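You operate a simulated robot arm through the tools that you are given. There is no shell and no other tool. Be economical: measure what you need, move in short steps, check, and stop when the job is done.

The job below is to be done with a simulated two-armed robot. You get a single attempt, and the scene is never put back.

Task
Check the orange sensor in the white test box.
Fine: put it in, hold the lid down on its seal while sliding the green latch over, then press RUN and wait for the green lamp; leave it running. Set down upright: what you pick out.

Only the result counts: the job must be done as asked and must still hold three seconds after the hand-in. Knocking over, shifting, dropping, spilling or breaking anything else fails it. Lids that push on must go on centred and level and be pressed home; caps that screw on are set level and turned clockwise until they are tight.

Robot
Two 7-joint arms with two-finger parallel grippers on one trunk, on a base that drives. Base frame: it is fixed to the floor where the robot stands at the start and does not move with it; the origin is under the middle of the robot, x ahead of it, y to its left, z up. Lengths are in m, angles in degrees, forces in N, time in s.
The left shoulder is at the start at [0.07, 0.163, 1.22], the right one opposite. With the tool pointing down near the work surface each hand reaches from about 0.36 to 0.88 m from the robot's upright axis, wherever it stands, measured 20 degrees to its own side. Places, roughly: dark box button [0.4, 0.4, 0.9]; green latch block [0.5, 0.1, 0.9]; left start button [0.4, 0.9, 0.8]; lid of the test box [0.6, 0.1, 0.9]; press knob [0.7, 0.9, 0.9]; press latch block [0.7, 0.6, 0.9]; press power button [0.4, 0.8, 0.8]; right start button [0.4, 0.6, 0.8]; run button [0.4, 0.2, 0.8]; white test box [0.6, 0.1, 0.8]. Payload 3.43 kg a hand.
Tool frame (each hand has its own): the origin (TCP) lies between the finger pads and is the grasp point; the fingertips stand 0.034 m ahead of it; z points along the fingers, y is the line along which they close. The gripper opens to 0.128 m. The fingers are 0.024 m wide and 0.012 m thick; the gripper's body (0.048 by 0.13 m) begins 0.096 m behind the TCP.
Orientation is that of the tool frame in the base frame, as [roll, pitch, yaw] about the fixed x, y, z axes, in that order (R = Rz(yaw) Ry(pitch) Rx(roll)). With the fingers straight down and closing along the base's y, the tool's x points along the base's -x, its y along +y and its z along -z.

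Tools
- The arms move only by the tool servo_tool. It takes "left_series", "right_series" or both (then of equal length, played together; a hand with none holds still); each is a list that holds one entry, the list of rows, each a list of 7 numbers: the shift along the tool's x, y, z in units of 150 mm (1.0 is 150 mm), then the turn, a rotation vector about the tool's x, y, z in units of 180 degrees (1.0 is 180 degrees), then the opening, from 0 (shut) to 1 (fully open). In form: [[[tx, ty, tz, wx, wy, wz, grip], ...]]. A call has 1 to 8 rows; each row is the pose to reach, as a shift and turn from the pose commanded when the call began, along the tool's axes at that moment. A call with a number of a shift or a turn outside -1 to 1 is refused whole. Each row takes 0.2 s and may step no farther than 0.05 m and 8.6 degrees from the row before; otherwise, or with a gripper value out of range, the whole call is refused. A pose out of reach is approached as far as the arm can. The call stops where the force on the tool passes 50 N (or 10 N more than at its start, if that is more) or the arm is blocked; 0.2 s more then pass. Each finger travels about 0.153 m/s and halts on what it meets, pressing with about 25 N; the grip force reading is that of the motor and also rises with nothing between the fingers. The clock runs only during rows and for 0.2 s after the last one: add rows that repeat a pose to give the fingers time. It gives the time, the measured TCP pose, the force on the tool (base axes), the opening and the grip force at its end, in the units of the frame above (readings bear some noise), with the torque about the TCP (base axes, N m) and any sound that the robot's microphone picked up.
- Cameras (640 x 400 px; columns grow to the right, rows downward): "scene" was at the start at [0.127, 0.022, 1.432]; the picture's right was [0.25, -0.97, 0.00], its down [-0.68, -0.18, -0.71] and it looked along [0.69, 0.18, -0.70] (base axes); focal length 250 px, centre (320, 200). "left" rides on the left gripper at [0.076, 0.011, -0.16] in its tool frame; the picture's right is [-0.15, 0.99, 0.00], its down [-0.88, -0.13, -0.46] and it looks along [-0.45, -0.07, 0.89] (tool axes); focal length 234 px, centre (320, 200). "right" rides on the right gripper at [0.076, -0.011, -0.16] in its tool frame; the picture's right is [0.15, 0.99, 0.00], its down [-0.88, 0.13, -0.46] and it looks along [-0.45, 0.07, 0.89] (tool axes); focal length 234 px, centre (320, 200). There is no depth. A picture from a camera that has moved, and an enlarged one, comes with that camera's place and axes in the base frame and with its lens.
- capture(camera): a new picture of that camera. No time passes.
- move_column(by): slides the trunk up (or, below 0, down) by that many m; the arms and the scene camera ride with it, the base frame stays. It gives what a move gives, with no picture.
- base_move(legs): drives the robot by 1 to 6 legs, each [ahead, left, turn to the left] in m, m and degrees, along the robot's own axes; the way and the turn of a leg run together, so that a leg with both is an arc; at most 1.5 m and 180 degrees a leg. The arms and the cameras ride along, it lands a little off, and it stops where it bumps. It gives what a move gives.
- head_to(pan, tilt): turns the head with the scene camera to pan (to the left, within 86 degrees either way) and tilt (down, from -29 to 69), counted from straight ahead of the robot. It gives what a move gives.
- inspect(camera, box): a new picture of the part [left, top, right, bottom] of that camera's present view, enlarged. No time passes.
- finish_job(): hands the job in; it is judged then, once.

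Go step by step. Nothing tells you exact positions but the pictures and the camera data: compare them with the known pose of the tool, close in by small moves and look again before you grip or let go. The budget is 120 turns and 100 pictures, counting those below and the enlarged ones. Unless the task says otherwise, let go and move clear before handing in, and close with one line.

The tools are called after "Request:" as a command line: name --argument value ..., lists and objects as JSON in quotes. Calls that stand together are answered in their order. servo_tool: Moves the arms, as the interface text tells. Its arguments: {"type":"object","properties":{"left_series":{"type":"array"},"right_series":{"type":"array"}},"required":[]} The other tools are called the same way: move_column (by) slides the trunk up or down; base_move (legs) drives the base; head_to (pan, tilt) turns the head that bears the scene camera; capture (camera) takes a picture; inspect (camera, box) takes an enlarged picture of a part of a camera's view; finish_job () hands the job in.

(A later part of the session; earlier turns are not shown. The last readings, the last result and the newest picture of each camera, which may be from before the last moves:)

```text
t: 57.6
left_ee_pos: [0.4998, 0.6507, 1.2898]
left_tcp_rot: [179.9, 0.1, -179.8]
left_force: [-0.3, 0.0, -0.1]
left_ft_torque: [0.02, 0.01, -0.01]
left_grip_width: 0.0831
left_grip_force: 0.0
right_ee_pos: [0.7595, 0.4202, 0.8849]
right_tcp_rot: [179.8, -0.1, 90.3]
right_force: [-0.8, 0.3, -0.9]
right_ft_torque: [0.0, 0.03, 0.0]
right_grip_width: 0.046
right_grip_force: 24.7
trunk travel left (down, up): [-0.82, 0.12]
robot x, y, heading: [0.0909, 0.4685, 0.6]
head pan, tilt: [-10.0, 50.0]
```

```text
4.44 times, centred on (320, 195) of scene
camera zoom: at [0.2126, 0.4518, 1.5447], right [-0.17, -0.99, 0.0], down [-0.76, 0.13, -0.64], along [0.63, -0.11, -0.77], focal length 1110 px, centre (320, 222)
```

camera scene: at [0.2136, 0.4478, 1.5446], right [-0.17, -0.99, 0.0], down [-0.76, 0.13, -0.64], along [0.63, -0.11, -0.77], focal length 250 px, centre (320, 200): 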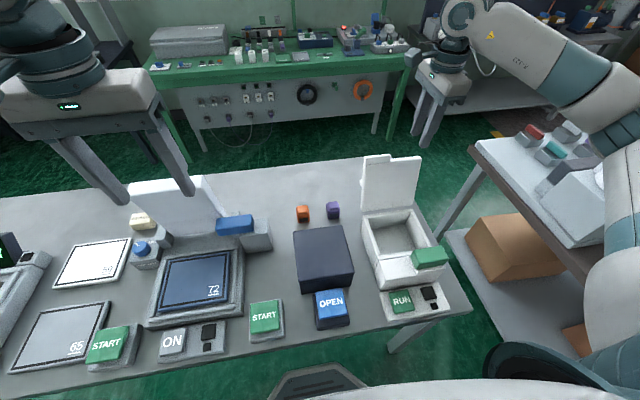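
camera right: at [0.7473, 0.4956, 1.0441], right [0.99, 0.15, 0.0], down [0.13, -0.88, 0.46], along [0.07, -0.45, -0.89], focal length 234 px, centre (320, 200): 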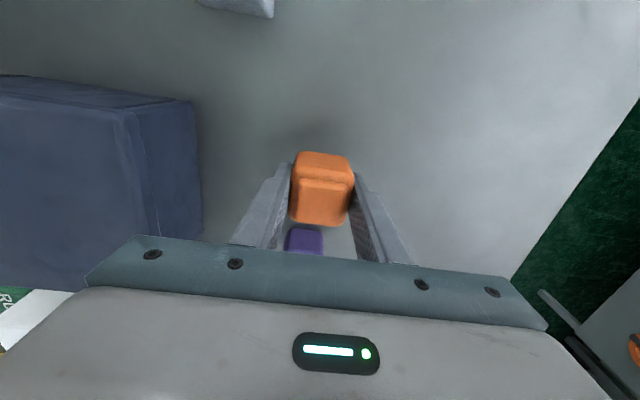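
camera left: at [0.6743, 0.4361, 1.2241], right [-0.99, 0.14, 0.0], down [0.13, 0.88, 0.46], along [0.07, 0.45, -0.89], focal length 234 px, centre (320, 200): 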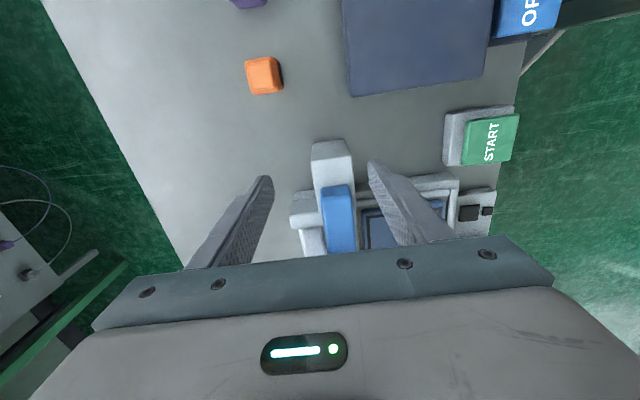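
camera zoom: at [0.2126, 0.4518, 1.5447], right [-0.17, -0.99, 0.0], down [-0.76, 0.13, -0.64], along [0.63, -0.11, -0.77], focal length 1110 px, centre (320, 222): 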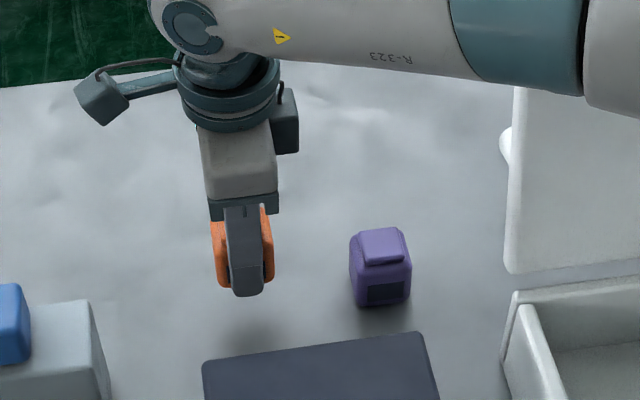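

The sensor is held. I'll raise it well clear, pull back, then drive the base right toward the box.

Request:
servo_tool --right_series '[[[0, 0, -0.3, 0, 0, 0, 0.2], [0, 0, -0.6, 0, 0, 0, 0.2], [0, 0, -0.9, 0, 0, 0, 0.2], [0, -0.1, -1, 0, 0, 0, 0.2], [0, -0.35, -1, 0, 0, 0, 0.2], [0, -0.6, -1, 0, 0, 0, 0.2], [0, -0.85, -1, 0, 0, 0, 0.2], [0, -1, -1, 0, 0, 0, 0.2]]]'

Request:
servo_tool --right_series '[[[0, -0.1, -0.25, 0, 0, 0, 0.2], [0, -0.2, -0.5, 0, 0, 0, 0.2], [-0.2, -0.2, -0.6, 0, 0, 0, 0.2], [-0.45, -0.2, -0.6, 0, 0, 0, 0.2], [-0.7, -0.2, -0.6, 0, 0, 0, 0.2]]]'

Request:
base_move --legs '[[0, -0.17, 0]]'

Request:
capture --camera "scene"

```text
t: 59.4
left_ee_pos: [0.4986, 0.6508, 1.2904]
left_tcp_rot: [-179.9, 0.1, -179.9]
left_force: [-0.4, -0.1, -0.2]
left_ft_torque: [-0.03, 0.0, 0.04]
left_grip_width: 0.0832
left_grip_force: 0.1
right_ee_pos: [0.6073, 0.42, 1.0327]
right_tcp_rot: [179.9, 0.0, 90.1]
right_force: [-0.6, -0.3, -1.1]
right_ft_torque: [0.01, 0.02, 0.01]
right_grip_width: 0.0454
right_grip_force: 25.0
trunk travel left (down, up): [-0.82, 0.12]
robot x, y, heading: [0.0882, 0.4622, 0.4]
head pan, tilt: [-10.0, 50.0]
```

```text
t: 60.6
left_ee_pos: [0.4989, 0.6483, 1.2908]
left_tcp_rot: [180.0, 0.1, -179.7]
left_force: [-0.4, 0.3, 0.3]
left_ft_torque: [0.06, 0.0, 0.05]
left_grip_width: 0.0831
left_grip_force: 0.2
right_ee_pos: [0.578, 0.3138, 1.1239]
right_tcp_rot: [179.9, -0.1, 90.1]
right_force: [-0.1, -0.3, -0.7]
right_ft_torque: [0.03, -0.01, 0.02]
right_grip_width: 0.0456
right_grip_force: 25.4
trunk travel left (down, up): [-0.82, 0.12]
robot x, y, heading: [0.0906, 0.4616, 0.6]
head pan, tilt: [-10.0, 50.0]
```

```text
t: 62.1
left_ee_pos: [0.502, 0.4847, 1.2891]
left_tcp_rot: [-179.8, 0.2, -179.8]
left_force: [0.3, 0.4, -0.9]
left_ft_torque: [-0.09, 0.01, -0.01]
left_grip_width: 0.0833
left_grip_force: 0.0
right_ee_pos: [0.5785, 0.1489, 1.1243]
right_tcp_rot: [180.0, 0.1, 90.1]
right_force: [-0.1, 0.4, -2.0]
right_ft_torque: [-0.05, -0.01, -0.02]
right_grip_width: 0.0456
right_grip_force: 25.0
trunk travel left (down, up): [-0.82, 0.12]
robot x, y, heading: [0.0899, 0.2937, 0.2]
head pan, tilt: [-10.0, 50.0]
```

```text
41 pictures are left
camera scene: at [0.2141, 0.2865, 1.5448], right [-0.17, -0.99, 0.0], down [-0.76, 0.13, -0.64], along [0.63, -0.11, -0.77], focal length 250 px, centre (320, 200)
```

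scene: 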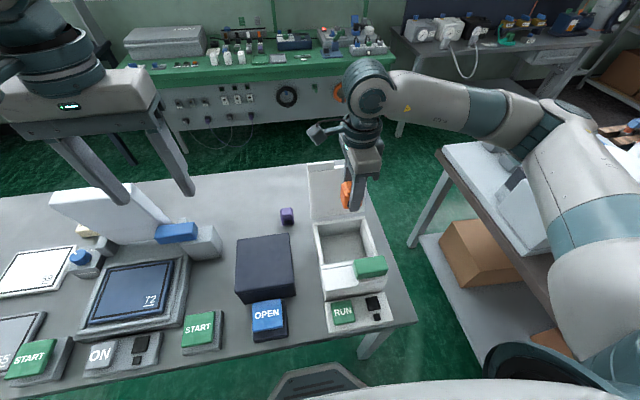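

The sensor is now above the box. I'll look from the hand camera and the scene to centre it on the opening.

Request:
capture --camera "right"

Request:
inspect --camera "scene" --box '[290, 150, 410, 300]'

```text
40 pictures are left
camera right: at [0.5673, 0.2239, 1.2836], right [0.99, 0.15, 0.0], down [0.13, -0.88, 0.46], along [0.07, -0.45, -0.89], focal length 234 px, centre (320, 200)
```

right: 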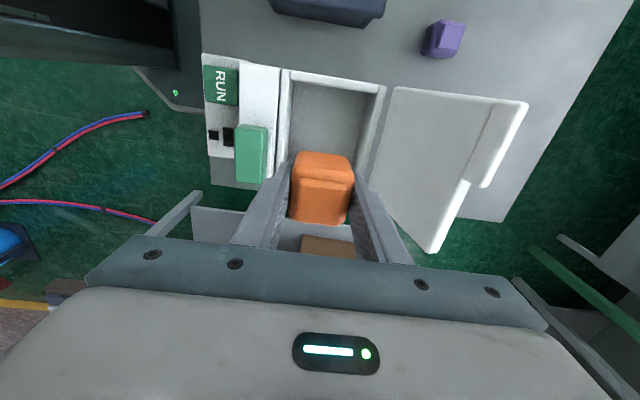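

```text
2.67 times, centred on (350, 225) of scene
camera zoom: at [0.2141, 0.2865, 1.5448], right [-0.17, -0.99, 0.0], down [-0.76, 0.13, -0.64], along [0.63, -0.11, -0.77], focal length 666 px, centre (240, 133)
```

zoom: 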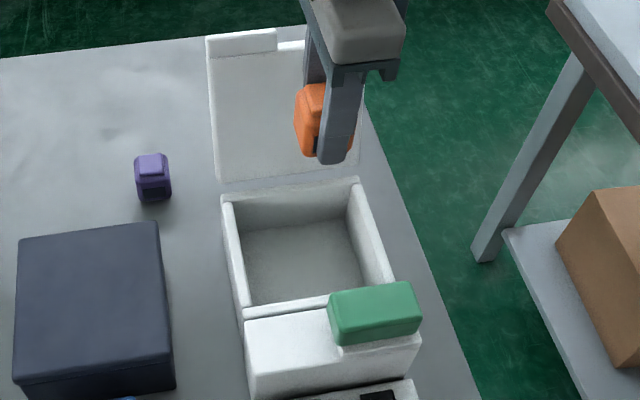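

The opening centre is about (0.579, 0.149), right below the hand. Descending in stages.

Request:
servo_tool --right_series '[[[0, 0, 0.3, 0, 0, 0, 0.2], [0, 0, 0.6, 0, 0, 0, 0.2], [0, 0, 0.9, 0, 0, 0, 0.2]]]'

Request:
capture --camera "right"

Request:
inspect --camera "scene" --box '[290, 150, 410, 300]'

```text
t: 62.9
left_ee_pos: [0.5014, 0.481, 1.2898]
left_tcp_rot: [-179.9, 0.1, -179.9]
left_force: [-0.3, -0.7, 0.8]
left_ft_torque: [0.01, -0.02, -0.01]
left_grip_width: 0.083
left_grip_force: 0.1
right_ee_pos: [0.5775, 0.1426, 0.9867]
right_tcp_rot: [179.9, -0.2, 89.9]
right_force: [-1.0, -1.0, -1.8]
right_ft_torque: [0.0, 0.01, 0.02]
right_grip_width: 0.0457
right_grip_force: 25.4
trunk travel left (down, up): [-0.82, 0.12]
robot x, y, heading: [0.0932, 0.2935, 0.1]
head pan, tilt: [-10.0, 50.0]
```

```text
38 pictures are left
camera right: at [0.5655, 0.2177, 1.1471], right [0.99, 0.15, 0.0], down [0.13, -0.88, 0.45], along [0.07, -0.45, -0.89], focal length 234 px, centre (320, 200)
```

right: 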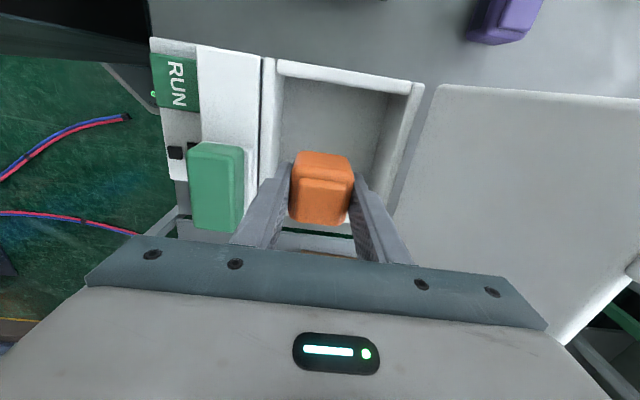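

```text
2.67 times, centred on (350, 225) of scene
camera zoom: at [0.2142, 0.2813, 1.5448], right [-0.17, -0.99, 0.0], down [-0.76, 0.13, -0.64], along [0.63, -0.11, -0.77], focal length 666 px, centre (240, 133)
```

zoom: 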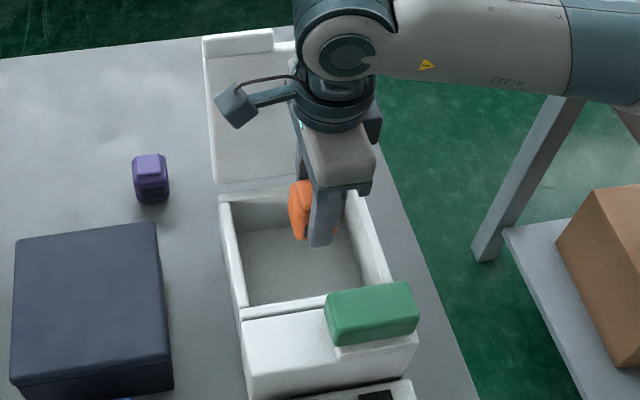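

Request:
servo_tool --right_series '[[[0.03, 0, 0.2, 0, 0, 0, 0.2], [0.03, 0, 0.4, 0, 0, 0, 0.2], [0.03, 0, 0.55, 0, 0, 0, 0.2], [0.03, 0, 0.65, 0, 0, 0, 0.2], [0.03, 0, 0.72, 0, 0, 0, 0.2]]]'

Request:
capture --camera "right"

Request:
inspect --camera "scene" --box '[300, 170, 400, 290]'

```text
t: 64.1
left_ee_pos: [0.5007, 0.4806, 1.2907]
left_tcp_rot: [-179.9, 0.0, -180.0]
left_force: [0.2, -0.5, 0.6]
left_ft_torque: [0.03, 0.01, 0.01]
left_grip_width: 0.0831
left_grip_force: 0.1
right_ee_pos: [0.5795, 0.1497, 0.8797]
right_tcp_rot: [-180.0, 0.0, 90.1]
right_force: [-0.2, 0.7, -1.0]
right_ft_torque: [0.02, 0.01, -0.02]
right_grip_width: 0.0458
right_grip_force: 25.4
trunk travel left (down, up): [-0.82, 0.12]
robot x, y, heading: [0.088, 0.2965, 0.2]
head pan, tilt: [-10.0, 50.0]
```

```text
36 pictures are left
camera right: at [0.5672, 0.2248, 1.0394], right [0.99, 0.15, 0.0], down [0.13, -0.88, 0.46], along [0.07, -0.45, -0.89], focal length 234 px, centre (320, 200)
```

right: 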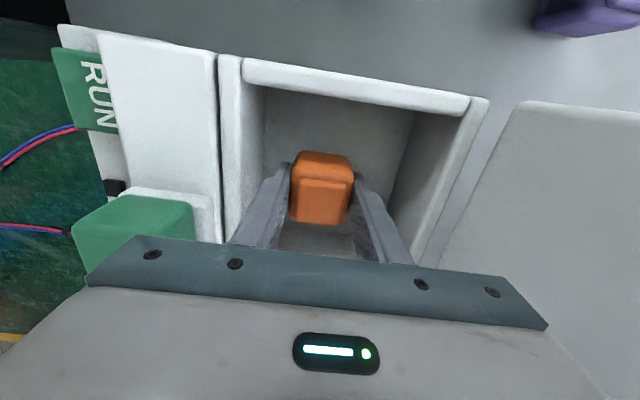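

```text
3.33 times, centred on (350, 230) of scene
camera zoom: at [0.214, 0.2826, 1.5448], right [-0.17, -0.99, 0.0], down [-0.76, 0.13, -0.64], along [0.63, -0.11, -0.77], focal length 833 px, centre (220, 100)
```

zoom: 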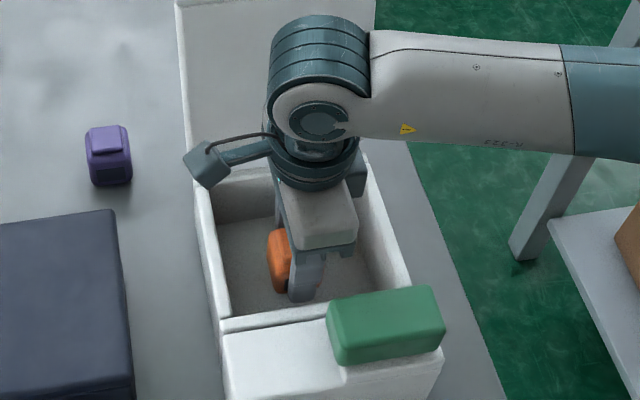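

Clear inside. I'll shift 8 mm back from the latch and feel for the floor.

Request:
servo_tool --right_series '[[[0, 0.053, 0.03, 0, 0, 0, 0.2], [0, 0.053, 0.06, 0, 0, 0, 0.2], [0, 0.053, 0.09, 0, 0, 0, 0.2], [0, 0.053, 0.12, 0, 0, 0, 0.2]]]'

```text
t: 65.1
left_ee_pos: [0.5024, 0.4823, 1.2901]
left_tcp_rot: [-179.9, 0.0, -179.8]
left_force: [0.0, 0.6, 0.3]
left_ft_torque: [0.0, 0.0, -0.03]
left_grip_width: 0.0833
left_grip_force: 0.1
right_ee_pos: [0.587, 0.1494, 0.8613]
right_tcp_rot: [-180.0, 0.0, 90.1]
right_force: [-0.4, -0.6, -1.0]
right_ft_torque: [0.0, -0.01, -0.02]
right_grip_width: 0.0454
right_grip_force: 25.1
trunk travel left (down, up): [-0.82, 0.12]
robot x, y, heading: [0.0894, 0.298, 0.1]
head pan, tilt: [-10.0, 50.0]
```

Request:
servo_tool --right_series '[[[0, 0, 0.02, 0, 0, 0, 0.2], [0, 0, 0.04, 0, 0, 0, 0.2], [0, 0, 0.06, 0, 0, 0, 0.2]]]'

```text
t: 65.9
left_ee_pos: [0.5012, 0.4811, 1.2895]
left_tcp_rot: [-179.9, 0.2, -179.9]
left_force: [0.2, -0.5, -0.2]
left_ft_torque: [-0.01, -0.01, 0.02]
left_grip_width: 0.0833
left_grip_force: 0.1
right_ee_pos: [0.5858, 0.1486, 0.8541]
right_tcp_rot: [-180.0, 0.1, 90.1]
right_force: [-0.2, -0.3, -1.0]
right_ft_torque: [0.01, 0.01, -0.02]
right_grip_width: 0.0457
right_grip_force: 24.8
trunk travel left (down, up): [-0.82, 0.12]
robot x, y, heading: [0.0941, 0.2961, 0.2]
head pan, tilt: [-10.0, 50.0]
```

Request:
servo_tool --right_series '[[[0, 0, 0.017, 0, 0, 0, 0.2], [0, 0, 0.034, 0, 0, 0, 0.2], [0, 0, 0.034, 0, 0, 0, 0.2]]]'

```text
t: 66.7
left_ee_pos: [0.501, 0.4822, 1.291]
left_tcp_rot: [-179.8, 0.1, -179.9]
left_force: [-0.1, -0.2, -0.3]
left_ft_torque: [-0.04, 0.02, 0.03]
left_grip_width: 0.083
left_grip_force: 0.1
right_ee_pos: [0.5866, 0.1499, 0.8497]
right_tcp_rot: [179.9, -0.1, 90.0]
right_force: [0.8, -1.5, 18.4]
right_ft_torque: [0.05, 0.23, 0.01]
right_grip_width: 0.0459
right_grip_force: 25.3
trunk travel left (down, up): [-0.82, 0.12]
robot x, y, heading: [0.0897, 0.2943, 0.1]
head pan, tilt: [-10.0, 50.0]
```

The floor is felt (18 N up). I'll relieve slightly, open and rise.

Request:
servo_tool --right_series '[[[0, 0, -0.013, 0, 0, 0, 0.2], [0, 0, -0.013, 0, 0, 0, 0.35], [0, 0, -0.013, 0, 0, 0, 0.52], [0, 0, -0.013, 0, 0, 0, 0.52]]]'

Request:
servo_tool --right_series '[[[0, 0, -0.15, 0, 0, 0, 0.52], [0, 0, -0.4, 0, 0, 0, 0.52], [0, 0, -0.7, 0, 0, 0, 0.52], [0, 0, -1, 0, 0, 0, 0.52]]]'

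Request:
servo_tool --right_series '[[[0, 0, -0.3, 0, 0, 0, 0.5], [0, 0, -0.6, 0, 0, 0, 0.4], [0, 0, -0.9, 0, 0, 0, 0.3]]]'

Request:
capture --camera "right"

Request:
inspect --camera "scene" --box '[290, 150, 410, 300]'

```text
t: 67.7
left_ee_pos: [0.5007, 0.4809, 1.2893]
left_tcp_rot: [-179.9, 0.1, -179.9]
left_force: [0.0, -0.5, 1.3]
left_ft_torque: [-0.01, -0.04, 0.04]
left_grip_width: 0.0834
left_grip_force: 0.0
right_ee_pos: [0.5878, 0.15, 0.8499]
right_tcp_rot: [179.9, -0.1, 90.1]
right_force: [-0.2, 0.9, 1.2]
right_ft_torque: [-0.03, -0.03, 0.02]
right_grip_width: 0.0666
right_grip_force: 0.1
trunk travel left (down, up): [-0.82, 0.12]
robot x, y, heading: [0.0916, 0.2937, 0.2]
head pan, tilt: [-10.0, 50.0]
```

```text
t: 68.7
left_ee_pos: [0.5012, 0.4825, 1.2891]
left_tcp_rot: [-179.8, 0.2, -179.9]
left_force: [-0.3, 0.5, -0.3]
left_ft_torque: [-0.01, -0.01, 0.02]
left_grip_width: 0.0833
left_grip_force: 0.0
right_ee_pos: [0.584, 0.1511, 1.0002]
right_tcp_rot: [180.0, -0.1, 90.1]
right_force: [-0.2, 0.4, -0.4]
right_ft_torque: [0.03, -0.01, 0.02]
right_grip_width: 0.0666
right_grip_force: 0.0
trunk travel left (down, up): [-0.82, 0.12]
robot x, y, heading: [0.0876, 0.2917, 0.1]
head pan, tilt: [-10.0, 50.0]
```

```text
t: 69.5
left_ee_pos: [0.501, 0.4814, 1.2896]
left_tcp_rot: [-179.9, 0.1, -179.9]
left_force: [-0.5, 1.1, -0.2]
left_ft_torque: [0.0, 0.02, -0.04]
left_grip_width: 0.083
left_grip_force: 0.0
right_ee_pos: [0.5874, 0.1501, 1.1368]
right_tcp_rot: [180.0, -0.1, 90.1]
right_force: [0.3, 0.9, -0.5]
right_ft_torque: [-0.01, 0.0, -0.01]
right_grip_width: 0.0385
right_grip_force: 0.1
trunk travel left (down, up): [-0.82, 0.12]
robot x, y, heading: [0.0925, 0.2947, 0.1]
head pan, tilt: [-10.0, 50.0]
```

```text
34 pictures are left
camera right: at [0.5752, 0.2273, 1.2955], right [0.99, 0.15, 0.0], down [0.13, -0.88, 0.46], along [0.07, -0.45, -0.89], focal length 234 px, centre (320, 200)
```

right: 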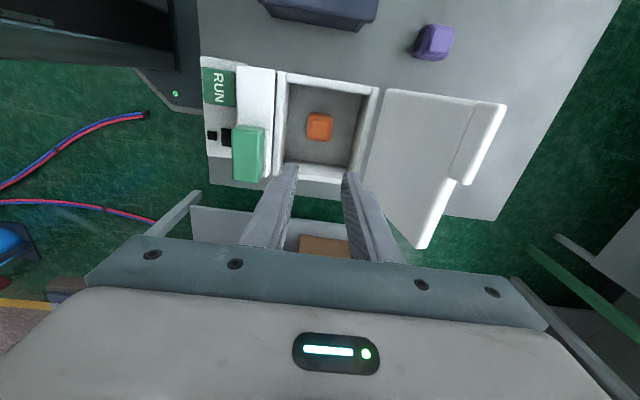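

```text
2.67 times, centred on (350, 225) of scene
camera zoom: at [0.2137, 0.2832, 1.5447], right [-0.17, -0.99, 0.0], down [-0.76, 0.13, -0.64], along [0.63, -0.11, -0.77], focal length 666 px, centre (240, 133)
```

zoom: 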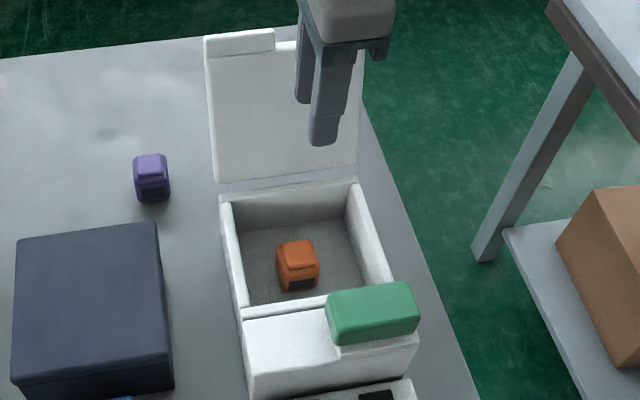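

The sensor stands upright in the box. Now I'll take the right hand over the lid top and back down around the handle bar at about x 0.73.

Request:
servo_tool --right_series '[[[0, 0.05, -0.3, 0, 0, 0, 0.32], [0, 0.35, -0.35, 0, 0, 0, 0.32], [0, 0.65, -0.35, 0, 0, 0, 0.32], [0, 0.948, -0.35, 0, 0, 0, 0.32]]]'

Request:
capture --camera "right"

```text
t: 70.5
left_ee_pos: [0.5026, 0.4821, 1.2898]
left_tcp_rot: [-179.9, 0.0, -179.9]
left_force: [0.7, 0.3, 0.2]
left_ft_torque: [-0.01, 0.04, 0.01]
left_grip_width: 0.0831
left_grip_force: 0.1
right_ee_pos: [0.7288, 0.1523, 1.1866]
right_tcp_rot: [-180.0, 0.0, 90.0]
right_force: [-0.4, 0.5, -0.4]
right_ft_torque: [-0.03, 0.04, 0.0]
right_grip_width: 0.0407
right_grip_force: 0.0
trunk travel left (down, up): [-0.82, 0.12]
robot x, y, heading: [0.0868, 0.2941, 0.2]
head pan, tilt: [-10.0, 50.0]
```

```text
32 pictures are left
camera right: at [0.7175, 0.2283, 1.3461], right [0.99, 0.15, 0.0], down [0.13, -0.88, 0.46], along [0.07, -0.45, -0.89], focal length 234 px, centre (320, 200)
```

right: 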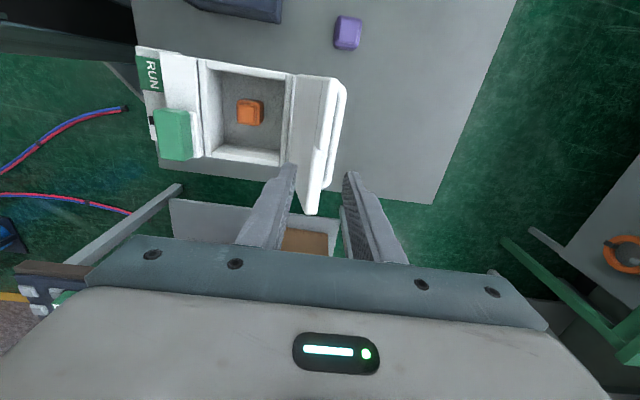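

Request:
inspect --camera "right" --box '[250, 50, 400, 250]'

```text
2.00 times, centred on (325, 150) of right
camera zoom: at [0.7175, 0.2283, 1.3461], right [0.99, 0.15, 0.0], down [0.13, -0.88, 0.46], along [0.07, -0.45, -0.89], focal length 468 px, centre (310, 300)
```

zoom: 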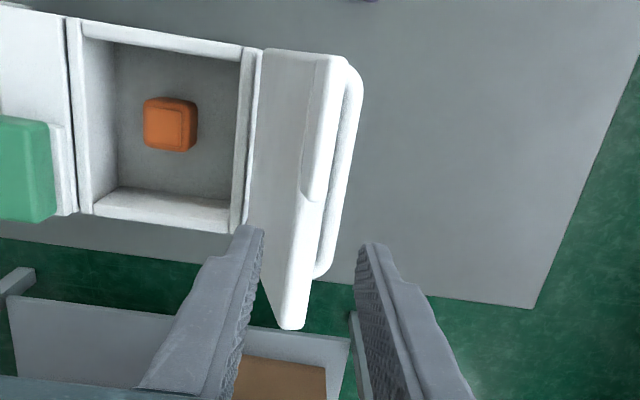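

The lid has settled further back (bar at about x 0.755, z 0.962), leaning about 10° past vertical. I'll tilt the hand about 12° to slide the fingers down parallel to it.

Request:
servo_tool --right_series '[[[-0.01, 0.16, 0, 0.022, 0, 0, 0.3], [-0.02, 0.32, 0, 0.044, 0, 0, 0.25], [-0.02, 0.5, 0, 0.067, 0, 0, 0.25]]]'

Request:
inspect --camera "right" --box '[220, 50, 420, 260]'

```text
t: 71.3
left_ee_pos: [0.5012, 0.4826, 1.2902]
left_tcp_rot: [-179.9, 0.0, -179.9]
left_force: [-0.3, 0.6, 0.5]
left_ft_torque: [-0.02, 0.0, 0.0]
left_grip_width: 0.0832
left_grip_force: 0.2
right_ee_pos: [0.8033, 0.1502, 1.1854]
right_tcp_rot: [-167.9, 0.0, 90.0]
right_force: [-0.4, -0.7, -0.8]
right_ft_torque: [0.01, 0.0, 0.04]
right_grip_width: 0.0317
right_grip_force: 0.1
trunk travel left (down, up): [-0.82, 0.12]
robot x, y, heading: [0.0914, 0.2943, 0.3]
head pan, tilt: [-10.0, 50.0]
```

```text
1.90 times, centred on (320, 155) of right
camera zoom: at [0.8257, 0.2253, 1.3444], right [0.97, 0.15, -0.21], down [0.22, -0.88, 0.42], along [-0.12, -0.45, -0.88], focal length 446 px, centre (320, 286)
```

zoom: 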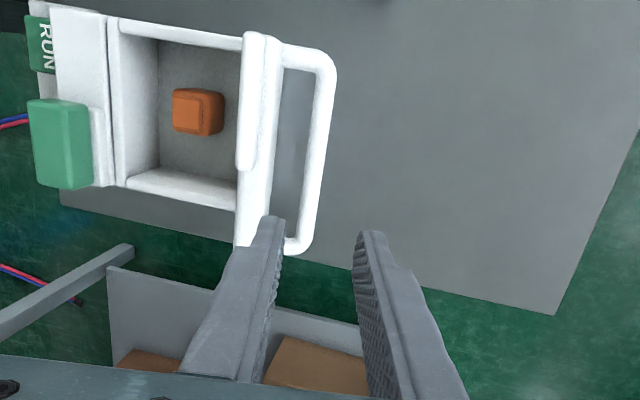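

The bar is at x 0.755 as estimated, with a clear gap to the lid. I'll slide down along the tool axis.

Request:
servo_tool --right_series '[[[0, 0, 0.3, 0, 0, 0, 0.25], [0, 0, 0.6, 0, 0, 0, 0.25], [0, 0, 0.9, 0, 0, 0, 0.25]]]'

Request:
inspect --camera "right" --box '[220, 50, 420, 260]'

```text
t: 72.1
left_ee_pos: [0.5022, 0.4821, 1.2894]
left_tcp_rot: [-179.9, 0.1, -180.0]
left_force: [0.2, -0.4, -0.9]
left_ft_torque: [-0.01, 0.02, 0.01]
left_grip_width: 0.0833
left_grip_force: 0.0
right_ee_pos: [0.7749, 0.1472, 1.0567]
right_tcp_rot: [-168.1, 0.1, 90.0]
right_force: [1.3, -0.1, -0.7]
right_ft_torque: [0.0, -0.02, -0.01]
right_grip_width: 0.032
right_grip_force: 0.0
trunk travel left (down, up): [-0.82, 0.12]
robot x, y, heading: [0.0875, 0.2951, 0.5]
head pan, tilt: [-10.0, 50.0]
```

```text
1.90 times, centred on (320, 155) of right
camera zoom: at [0.7977, 0.2226, 1.2145], right [0.97, 0.15, -0.21], down [0.22, -0.88, 0.42], along [-0.12, -0.45, -0.88], focal length 446 px, centre (320, 286)
```

zoom: 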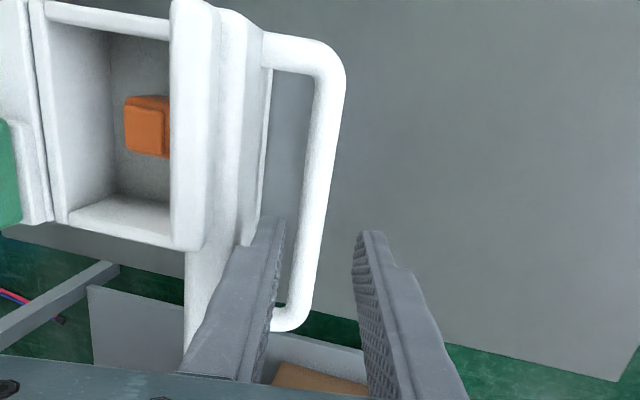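

Request:
servo_tool --right_series '[[[0, -0.015, 0.2, 0, 0, 0, 0.25], [0, -0.015, 0.4, 0, 0, 0, 0.25], [0, -0.015, 0.54, 0, 0, 0, 0.25]]]'

Request:
inspect --camera "right" --box '[220, 50, 420, 260]'

```text
t: 72.9
left_ee_pos: [0.4995, 0.4819, 1.2913]
left_tcp_rot: [-179.9, 0.1, -179.9]
left_force: [-0.4, -0.3, -1.0]
left_ft_torque: [-0.02, -0.03, -0.03]
left_grip_width: 0.0831
left_grip_force: 0.1
right_ee_pos: [0.7571, 0.1484, 0.9804]
right_tcp_rot: [-168.4, 0.0, 90.0]
right_force: [4.8, -3.1, 18.1]
right_ft_torque: [0.57, 1.1, 0.02]
right_grip_width: 0.032
right_grip_force: 0.1
trunk travel left (down, up): [-0.82, 0.12]
robot x, y, heading: [0.0893, 0.2946, 0.2]
head pan, tilt: [-10.0, 50.0]
```

```text
1.90 times, centred on (320, 155) of right
camera zoom: at [0.7781, 0.224, 1.14], right [0.97, 0.15, -0.2], down [0.22, -0.88, 0.42], along [-0.12, -0.45, -0.89], focal length 446 px, centre (320, 286)
```

zoom: 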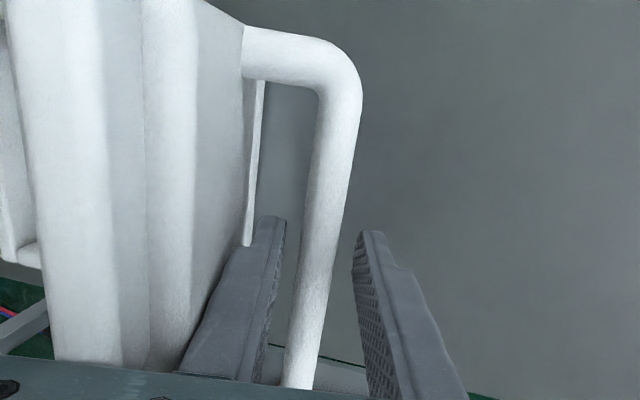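

The bar is between the fingers with a light tip contact. I'll back off 3 mm and close.

Request:
servo_tool --right_series '[[[0, 0, -0.025, 0, 0, 0, 0.25], [0, 0, -0.025, 0, 0, 0, 0.12], [0, 0, -0.025, 0, 0, 0, 0.05], [0, 0, -0.025, 0, 0, 0, 0.05]]]'

```text
t: 73.9
left_ee_pos: [0.4992, 0.4819, 1.2913]
left_tcp_rot: [-179.9, 0.1, -179.9]
left_force: [0.0, 0.4, -0.1]
left_ft_torque: [0.0, 0.0, 0.0]
left_grip_width: 0.0832
left_grip_force: 0.0
right_ee_pos: [0.7548, 0.1481, 0.9813]
right_tcp_rot: [-168.0, 0.1, 90.1]
right_force: [-11.0, 1.9, 1.8]
right_ft_torque: [0.36, 1.09, -0.84]
right_grip_width: 0.0152
right_grip_force: 45.0
trunk travel left (down, up): [-0.82, 0.12]
robot x, y, heading: [0.0864, 0.2914, 0.1]
head pan, tilt: [-10.0, 50.0]
```

The bar is gripped. I'll follow the closing arc in two halves.

Request:
servo_tool --right_series '[[[0, -0.057, -0.026, 0, 0, 0, 0.05], [0, -0.115, -0.0485, 0, 0, 0, 0.05], [0, -0.173, -0.064, 0, 0, 0, 0.05], [0, -0.232, -0.076, 0, 0, 0, 0.05], [0, -0.292, -0.081, 0, 0, 0, 0.05], [0, -0.353, -0.0824, 0, 0, 0, 0.05], [0, -0.413, -0.077, 0, 0, 0, 0.05]]]'

```text
t: 75.5
left_ee_pos: [0.4989, 0.4836, 1.2917]
left_tcp_rot: [-179.9, 0.2, -179.9]
left_force: [0.4, -0.3, 0.9]
left_ft_torque: [0.0, -0.02, 0.01]
left_grip_width: 0.0832
left_grip_force: 0.0
right_ee_pos: [0.6968, 0.148, 1.0091]
right_tcp_rot: [-168.2, 0.0, 90.1]
right_force: [4.5, 3.9, 29.6]
right_ft_torque: [0.46, 0.03, -0.59]
right_grip_width: 0.0157
right_grip_force: 45.1
trunk travel left (down, up): [-0.82, 0.12]
robot x, y, heading: [0.0883, 0.2901, 0.3]
head pan, tilt: [-10.0, 50.0]
```

Request:
servo_tool --right_series '[[[0, -0.06, -0.015, 0, 0, 0, 0.05], [0, -0.12, 0.002, 0, 0, 0, 0.05], [0, -0.178, 0.023, 0, 0, 0, 0.05], [0, -0.234, 0.05, 0, 0, 0, 0.05], [0, -0.29, 0.082, 0, 0, 0, 0.05], [0, -0.34, 0.116, 0, 0, 0, 0.05], [0, -0.39, 0.155, 0, 0, 0, 0.05]]]'

Request:
capture --camera "scene"

```text
t: 77.1
left_ee_pos: [0.4996, 0.4832, 1.2913]
left_tcp_rot: [-180.0, 0.1, -179.9]
left_force: [0.3, 0.0, -0.5]
left_ft_torque: [-0.01, -0.01, -0.01]
left_grip_width: 0.0833
left_grip_force: 0.0
right_ee_pos: [0.6365, 0.1484, 0.9935]
right_tcp_rot: [-168.0, 0.1, 90.3]
right_force: [-2.9, 9.4, 1.6]
right_ft_torque: [0.34, -0.02, -0.34]
right_grip_width: 0.0158
right_grip_force: 45.1
trunk travel left (down, up): [-0.82, 0.12]
robot x, y, heading: [0.0892, 0.2934, 0.4]
head pan, tilt: [-10.0, 50.0]
```

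```text
27 pictures are left
camera scene: at [0.2135, 0.2848, 1.5447], right [-0.17, -0.99, 0.0], down [-0.76, 0.13, -0.64], along [0.63, -0.11, -0.77], focal length 250 px, centre (320, 200)
```

scene: 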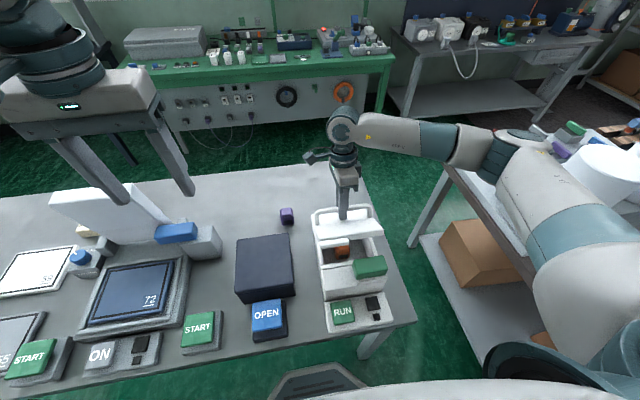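

Nearly closed with little force. Finishing the arc down to the resting position.

Request:
servo_tool --right_series '[[[0, -0.05, 0.05, 0, 0, 0, 0.05], [0, -0.097, 0.106, 0, 0, 0, 0.05], [0, -0.137, 0.175, 0, 0, 0, 0.05], [0, -0.172, 0.248, 0, 0, 0, 0.05]]]'

Request:
inspect --camera "scene" --box '[290, 180, 410, 310]'

```text
t: 78.1
left_ee_pos: [0.5003, 0.4826, 1.2904]
left_tcp_rot: [-180.0, 0.2, -179.9]
left_force: [0.5, 0.2, -0.1]
left_ft_torque: [-0.02, 0.01, -0.03]
left_grip_width: 0.083
left_grip_force: 0.0
right_ee_pos: [0.6026, 0.1465, 0.9656]
right_tcp_rot: [-167.9, 0.0, 90.1]
right_force: [-1.0, 6.6, 0.3]
right_ft_torque: [0.13, -0.15, 0.01]
right_grip_width: 0.0157
right_grip_force: 44.9
trunk travel left (down, up): [-0.82, 0.12]
robot x, y, heading: [0.0875, 0.2956, 0.2]
head pan, tilt: [-10.0, 50.0]
```

```text
3.08 times, centred on (350, 245) of scene
camera zoom: at [0.214, 0.284, 1.5448], right [-0.17, -0.99, 0.0], down [-0.76, 0.13, -0.64], along [0.63, -0.11, -0.77], focal length 769 px, centre (228, 62)
```

zoom: 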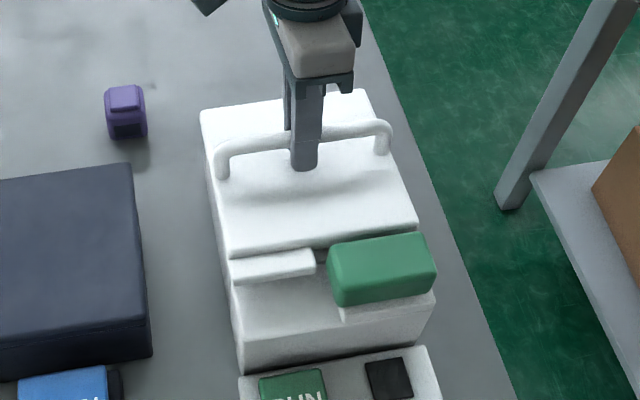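

The lid is down at its resting position. I'll test how much force pressing it onto the seal takes.

Request:
servo_tool --right_series '[[[0, -0.01, 0.025, 0, 0, 0, 0.05], [0, -0.02, 0.05, 0, 0, 0, 0.05], [0, -0.025, 0.075, 0, 0, 0, 0.05]]]'

Request:
inspect --camera "scene" --box '[290, 180, 410, 310]'

```text
t: 78.9
left_ee_pos: [0.5001, 0.4813, 1.2907]
left_tcp_rot: [-179.9, 0.1, -179.9]
left_force: [0.0, 0.2, -0.3]
left_ft_torque: [0.0, 0.02, 0.0]
left_grip_width: 0.083
left_grip_force: 0.0
right_ee_pos: [0.5971, 0.1466, 0.9544]
right_tcp_rot: [-168.1, 0.1, 90.0]
right_force: [-2.0, 2.4, 18.6]
right_ft_torque: [-0.23, -0.03, 0.06]
right_grip_width: 0.0157
right_grip_force: 44.9
trunk travel left (down, up): [-0.82, 0.12]
robot x, y, heading: [0.0891, 0.2938, 0.2]
head pan, tilt: [-10.0, 50.0]
```

```text
3.08 times, centred on (350, 245) of scene
camera zoom: at [0.2114, 0.284, 1.5452], right [-0.17, -0.99, 0.0], down [-0.75, 0.13, -0.64], along [0.63, -0.11, -0.77], focal length 769 px, centre (228, 62)
```

zoom: 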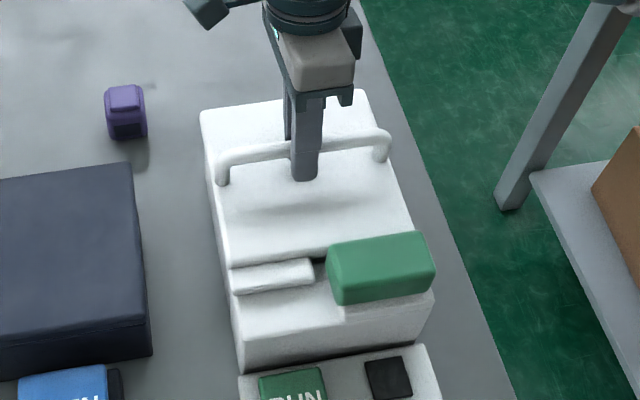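

Pressing moves the lid about 11 mm down to its seal at roughly 19 N. The plan is to move the base to about (0, 0.1), then have the left hand, tilted inward, press the lid while the right pushes the latch. First I'll release the handle and back out.

Request:
servo_tool --right_series '[[[0, 0.02, -0.06, 0, 0, 0, 0.05], [0, 0.02, -0.075, 0, 0, 0, 0.2], [0, 0.02, -0.075, 0, 0, 0, 0.35], [0, 0.02, -0.3, 0, 0, 0, 0.4], [0, 0.02, -0.6, -0.03, 0, 0, 0.4], [0, 0, -0.9, -0.067, 0, 0, 0.3]]]'

Request:
base_move --legs '[[-0.09, 0, 0], [0, -0.19, 0]]'

Request:
capture --camera "scene"

```text
t: 80.3
left_ee_pos: [0.4993, 0.4817, 1.2902]
left_tcp_rot: [-180.0, 0.2, -179.9]
left_force: [-0.8, -0.1, 0.8]
left_ft_torque: [0.02, -0.03, -0.02]
left_grip_width: 0.0833
left_grip_force: 0.0
right_ee_pos: [0.6242, 0.1456, 1.0867]
right_tcp_rot: [179.9, 0.0, 90.1]
right_force: [-0.3, 0.7, -0.8]
right_ft_torque: [-0.01, 0.04, 0.03]
right_grip_width: 0.0382
right_grip_force: 0.0
trunk travel left (down, up): [-0.82, 0.12]
robot x, y, heading: [0.0888, 0.296, 0.3]
head pan, tilt: [-10.0, 50.0]
```

```text
t: 82.5
left_ee_pos: [0.4141, 0.2931, 1.2901]
left_tcp_rot: [-179.8, -0.1, -179.9]
left_force: [0.5, 1.2, -0.6]
left_ft_torque: [-0.02, -0.04, -0.01]
left_grip_width: 0.0833
left_grip_force: 0.1
right_ee_pos: [0.5388, -0.0418, 1.0871]
right_tcp_rot: [179.9, 0.1, 90.2]
right_force: [1.8, 0.4, -0.8]
right_ft_torque: [-0.01, 0.01, 0.0]
right_grip_width: 0.0384
right_grip_force: 0.1
trunk travel left (down, up): [-0.82, 0.12]
robot x, y, heading: [0.0042, 0.1028, 0.3]
head pan, tilt: [-10.0, 50.0]
```

```text
24 pictures are left
camera scene: at [0.1268, 0.0951, 1.5447], right [-0.17, -0.99, 0.0], down [-0.76, 0.13, -0.64], along [0.63, -0.11, -0.77], focal length 250 px, centre (320, 200)
```

scene: 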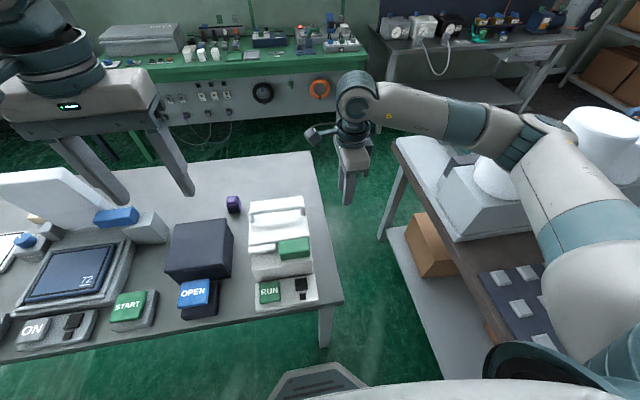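

Now I'll tilt the left hand 30° inward with closed fingers and approach the lid from the left.

Request:
servo_tool --left_series '[[[-0.1, 0, 0.15, 0.035, 0, 0, 0.4], [-0.2, 0, 0.3, 0.07, 0, 0, 0.2], [-0.3, 0, 0.45, 0.105, 0, 0, 0], [-0.4, 0, 0.6, 0.14, 0, 0, 0], [-0.5, 0, 0.75, 0.175, 0, 0, 0], [-0.57, 0, 0.9, 0.194, 0, 0, 0]]]'

```text
t: 83.9
left_ee_pos: [0.4977, 0.2917, 1.1558]
left_tcp_rot: [-144.8, 0.1, -179.9]
left_force: [0.6, 0.3, -0.3]
left_ft_torque: [0.02, 0.03, 0.02]
left_grip_width: 0.0002
left_grip_force: 24.9
right_ee_pos: [0.5383, -0.0446, 1.0859]
right_tcp_rot: [-180.0, 0.0, 90.2]
right_force: [0.0, 0.6, 0.0]
right_ft_torque: [-0.02, 0.01, 0.03]
right_grip_width: 0.0384
right_grip_force: 0.1
trunk travel left (down, up): [-0.82, 0.12]
robot x, y, heading: [0.0019, 0.1036, 0.2]
head pan, tilt: [-10.0, 50.0]
```

Request:
servo_tool --left_series '[[[-0.09, 0.045, 0.25, 0, 0, 0, 0], [-0.18, 0.09, 0.5, 0, 0, 0, 0], [-0.27, 0.14, 0.75, 0, 0, 0, 0], [-0.36, 0.18, 0.95, 0, 0, 0, 0]]]'

Request:
inspect --camera "scene" --box '[200, 150, 360, 310]'

```text
t: 84.9
left_ee_pos: [0.5526, 0.2317, 1.0267]
left_tcp_rot: [-145.2, 0.1, -179.7]
left_force: [-0.3, -0.9, -0.4]
left_ft_torque: [0.03, 0.02, 0.01]
left_grip_width: 0.0002
left_grip_force: 24.9
left hand out of reach, approached as far as the arm can: row 4
right_ee_pos: [0.5394, -0.0449, 1.0851]
right_tcp_rot: [180.0, -0.1, 90.2]
right_force: [0.7, 0.5, 0.5]
right_ft_torque: [0.04, 0.05, -0.01]
right_grip_width: 0.0385
right_grip_force: 0.1
trunk travel left (down, up): [-0.82, 0.12]
robot x, y, heading: [0.0026, 0.1029, 0.0]
head pan, tilt: [-10.0, 50.0]
```

```text
2.50 times, centred on (280, 230) of scene
camera zoom: at [0.1275, 0.0896, 1.5446], right [-0.17, -0.99, 0.0], down [-0.76, 0.13, -0.64], along [0.63, -0.11, -0.77], focal length 624 px, centre (420, 125)
```

zoom: 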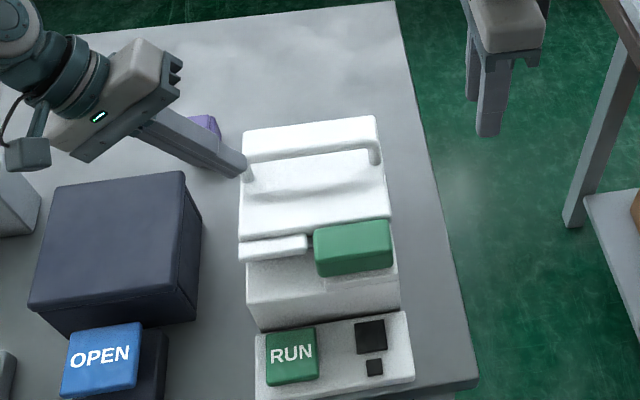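

The left is just at its limit, so I'll shift the base 5 cm right to give it margin.

Request:
base_move --legs '[[0, -0.05, 0]]'

Request:
servo_tool --left_series '[[[0.05, 0.15, 0, 0, 0, 0, 0], [0.1, 0.28, 0, 0, 0, 0, 0]]]' --right_series '[[[0, 0, 0, 0, 0, 0, 0.15], [-0.1, -0.1, 0, 0, 0, 0, 0]]]'

Request:
inspect --camera "scene" --box '[180, 150, 340, 310]'

```text
t: 85.8
left_ee_pos: [0.5505, 0.1912, 1.0265]
left_tcp_rot: [-144.7, 0.1, -179.6]
left_force: [0.7, 0.3, 1.1]
left_ft_torque: [-0.09, -0.03, -0.04]
left_grip_width: 0.0
left_grip_force: 25.3
right_ee_pos: [0.539, -0.0853, 1.0872]
right_tcp_rot: [179.8, 0.2, 90.3]
right_force: [0.3, -0.2, 0.4]
right_ft_torque: [-0.05, -0.01, 0.01]
right_grip_width: 0.0385
right_grip_force: 0.1
trunk travel left (down, up): [-0.82, 0.12]
robot x, y, heading: [0.0018, 0.0505, 0.4]
head pan, tilt: [-10.0, 50.0]
```

```text
t: 86.4
left_ee_pos: [0.5343, 0.2232, 1.0056]
left_tcp_rot: [-145.1, 0.3, -179.5]
left_force: [-0.3, -0.5, -1.3]
left_ft_torque: [0.02, -0.02, 0.06]
left_grip_width: 0.0
left_grip_force: 25.0
right_ee_pos: [0.5212, -0.1043, 1.0858]
right_tcp_rot: [179.8, 0.0, 90.4]
right_force: [-0.4, -1.8, 0.0]
right_ft_torque: [-0.04, -0.04, 0.01]
right_grip_width: 0.0002
right_grip_force: 24.7
trunk travel left (down, up): [-0.82, 0.12]
robot x, y, heading: [0.0049, 0.0551, 0.7]
head pan, tilt: [-10.0, 50.0]
```

```text
2.50 times, centred on (260, 230) of scene
camera zoom: at [0.1246, 0.0462, 1.5449], right [-0.17, -0.99, 0.0], down [-0.76, 0.13, -0.64], along [0.63, -0.11, -0.77], focal length 624 px, centre (470, 125)
```

zoom: 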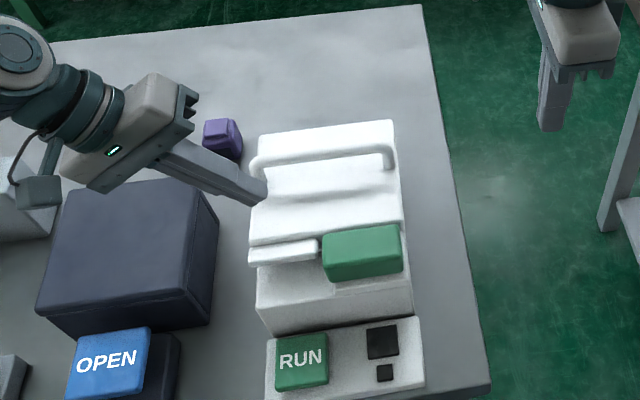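

The tip is over the lid's front-left. I'll advance along the tool to near contact, then press straight down.

Request:
servo_tool --left_series '[[[0, 0, 0.1, 0, 0, 0, 0], [0, 0, 0.2, 0, 0, 0, 0], [0, 0.019, 0.227, 0, 0, 0, 0], [0, 0.038, 0.254, 0, 0, 0, 0], [0, 0.057, 0.281, 0, 0, 0, 0]]]'

Request:
inspect --camera "scene" --box '[180, 150, 340, 310]'

```text
t: 87.6
left_ee_pos: [0.5276, 0.2107, 1.0042]
left_tcp_rot: [-145.2, 0.1, -179.5]
left_force: [0.4, 0.1, 0.1]
left_ft_torque: [0.02, 0.05, 0.04]
left_grip_width: 0.0
left_grip_force: 25.7
left hand out of reach, approached as far as the arm can: row 1, 2, 3, 4, 5
right_ee_pos: [0.5237, -0.1057, 1.0863]
right_tcp_rot: [179.9, 0.0, 90.2]
right_force: [0.2, -0.1, -0.2]
right_ft_torque: [0.01, 0.01, 0.03]
right_grip_width: 0.0
right_grip_force: 25.1
trunk travel left (down, up): [-0.82, 0.12]
robot x, y, heading: [0.003, 0.0532, 0.3]
head pan, tilt: [-10.0, 50.0]
```

```text
2.50 times, centred on (260, 230) of scene
camera zoom: at [0.126, 0.0437, 1.5448], right [-0.17, -0.99, 0.0], down [-0.76, 0.13, -0.64], along [0.63, -0.11, -0.77], focal length 624 px, centre (470, 125)
```

zoom: 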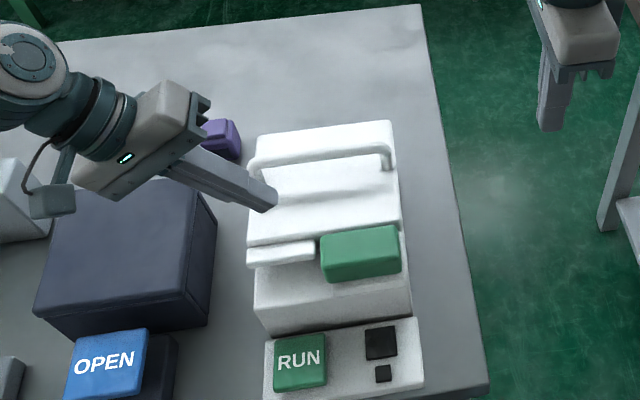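

The left is stuck in height, probably because the trunk is still raised. I'll lift the left hand, lower the trunk to its start height and try again.

Request:
servo_tool --left_series '[[[0, -0.17, -0.24, 0, 0, 0, 0], [0, -0.34, -0.48, 0, 0, 0, 0], [0, -0.51, -0.72, 0, 0, 0, 0]]]'

Request:
move_column --by -0.12

Request:
servo_tool --left_series '[[[0, 0.06, 0.08, 0, 0, 0, 0], [0, 0.12, 0.16, 0, 0, 0, 0]]]'

```text
t: 88.4
left_ee_pos: [0.526, 0.2094, 1.135]
left_tcp_rot: [-145.0, 0.1, -179.6]
left_force: [-0.8, 0.5, 0.1]
left_ft_torque: [-0.01, -0.04, 0.04]
left_grip_width: 0.0
left_grip_force: 25.0
right_ee_pos: [0.5212, -0.107, 1.0872]
right_tcp_rot: [179.9, -0.1, 90.4]
right_force: [0.9, -0.4, -0.8]
right_ft_torque: [0.0, 0.0, -0.02]
right_grip_width: 0.0
right_grip_force: 24.5
trunk travel left (down, up): [-0.82, 0.12]
robot x, y, heading: [0.0003, 0.0521, 0.7]
head pan, tilt: [-10.0, 50.0]
```

```text
t: 89.9
left_ee_pos: [0.5261, 0.2084, 1.0156]
left_tcp_rot: [-145.0, 0.1, -179.6]
left_force: [0.7, 0.2, -0.4]
left_ft_torque: [0.01, 0.0, 0.01]
left_grip_width: 0.0
left_grip_force: 24.3
right_ee_pos: [0.5229, -0.107, 0.9662]
right_tcp_rot: [179.9, 0.0, 90.3]
right_force: [-0.4, 0.1, -0.3]
right_ft_torque: [-0.01, -0.03, -0.04]
right_grip_width: 0.0
right_grip_force: 25.5
trunk travel left (down, up): [-0.7, 0.24]
robot x, y, heading: [0.0, 0.0573, 0.4]
head pan, tilt: [-10.0, 50.0]
```

```text
t: 90.5
left_ee_pos: [0.5265, 0.2106, 0.9853]
left_tcp_rot: [-145.0, 0.0, -179.6]
left_force: [0.3, -0.3, 0.5]
left_ft_torque: [0.0, -0.03, -0.03]
left_grip_width: 0.0002
left_grip_force: 25.2
right_ee_pos: [0.5228, -0.1066, 0.9657]
right_tcp_rot: [-180.0, 0.0, 90.3]
right_force: [0.3, -0.5, -0.7]
right_ft_torque: [0.03, -0.01, 0.0]
right_grip_width: 0.0001
right_grip_force: 24.4
trunk travel left (down, up): [-0.7, 0.24]
robot x, y, heading: [0.002, 0.0565, 0.5]
head pan, tilt: [-10.0, 50.0]
```

Lower works: the tip is about 1 cm over the lid. Now I'll bring the right hand's closed fingers beside the latch's right face.

Request:
servo_tool --right_series '[[[0.2, -0.1, 0, 0, 0, 0, 0], [0.4, -0.2, 0.05, 0, 0, 0, 0], [0.6, -0.3, 0.1, 0, 0, 0, 0], [0.75, -0.31, 0.17, 0, 0, 0, 0]]]'

Request:
inspect --camera "scene" --box '[180, 150, 340, 310]'

Request:
capture --camera "right"

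```text
t: 91.5
left_ee_pos: [0.5269, 0.2117, 0.985]
left_tcp_rot: [-145.1, 0.0, -179.6]
left_force: [1.1, -1.0, 0.1]
left_ft_torque: [0.01, 0.05, 0.0]
left_grip_width: 0.0
left_grip_force: 24.8
right_ee_pos: [0.4753, 0.0068, 0.9411]
right_tcp_rot: [180.0, 0.0, 90.3]
right_force: [0.3, -0.7, -0.2]
right_ft_torque: [-0.04, 0.0, 0.03]
right_grip_width: 0.0001
right_grip_force: 25.5
trunk travel left (down, up): [-0.7, 0.24]
robot x, y, heading: [0.0051, 0.0513, 0.4]
head pan, tilt: [-10.0, 50.0]
```

```text
2.50 times, centred on (260, 230) of scene
camera zoom: at [0.1266, 0.0447, 1.4247], right [-0.17, -0.99, 0.0], down [-0.76, 0.13, -0.64], along [0.63, -0.11, -0.77], focal length 624 px, centre (470, 125)
```

zoom: 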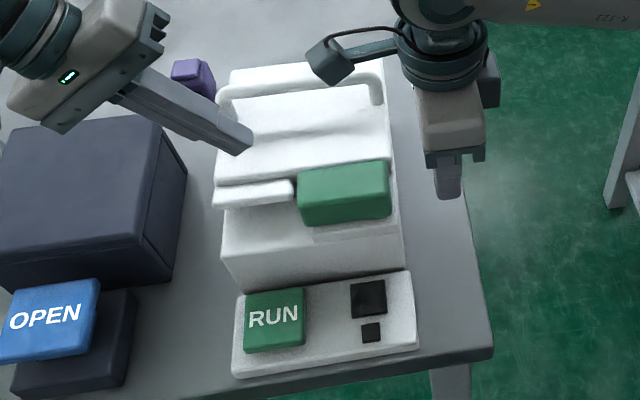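

```text
19 pictures are left
camera right: at [0.4639, 0.0822, 1.1011], right [0.99, 0.15, 0.0], down [0.14, -0.88, 0.46], along [0.07, -0.45, -0.89], focal length 234 px, centre (320, 200)
```

right: 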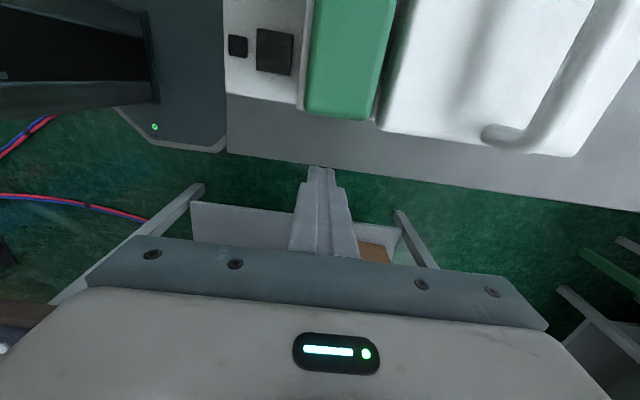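

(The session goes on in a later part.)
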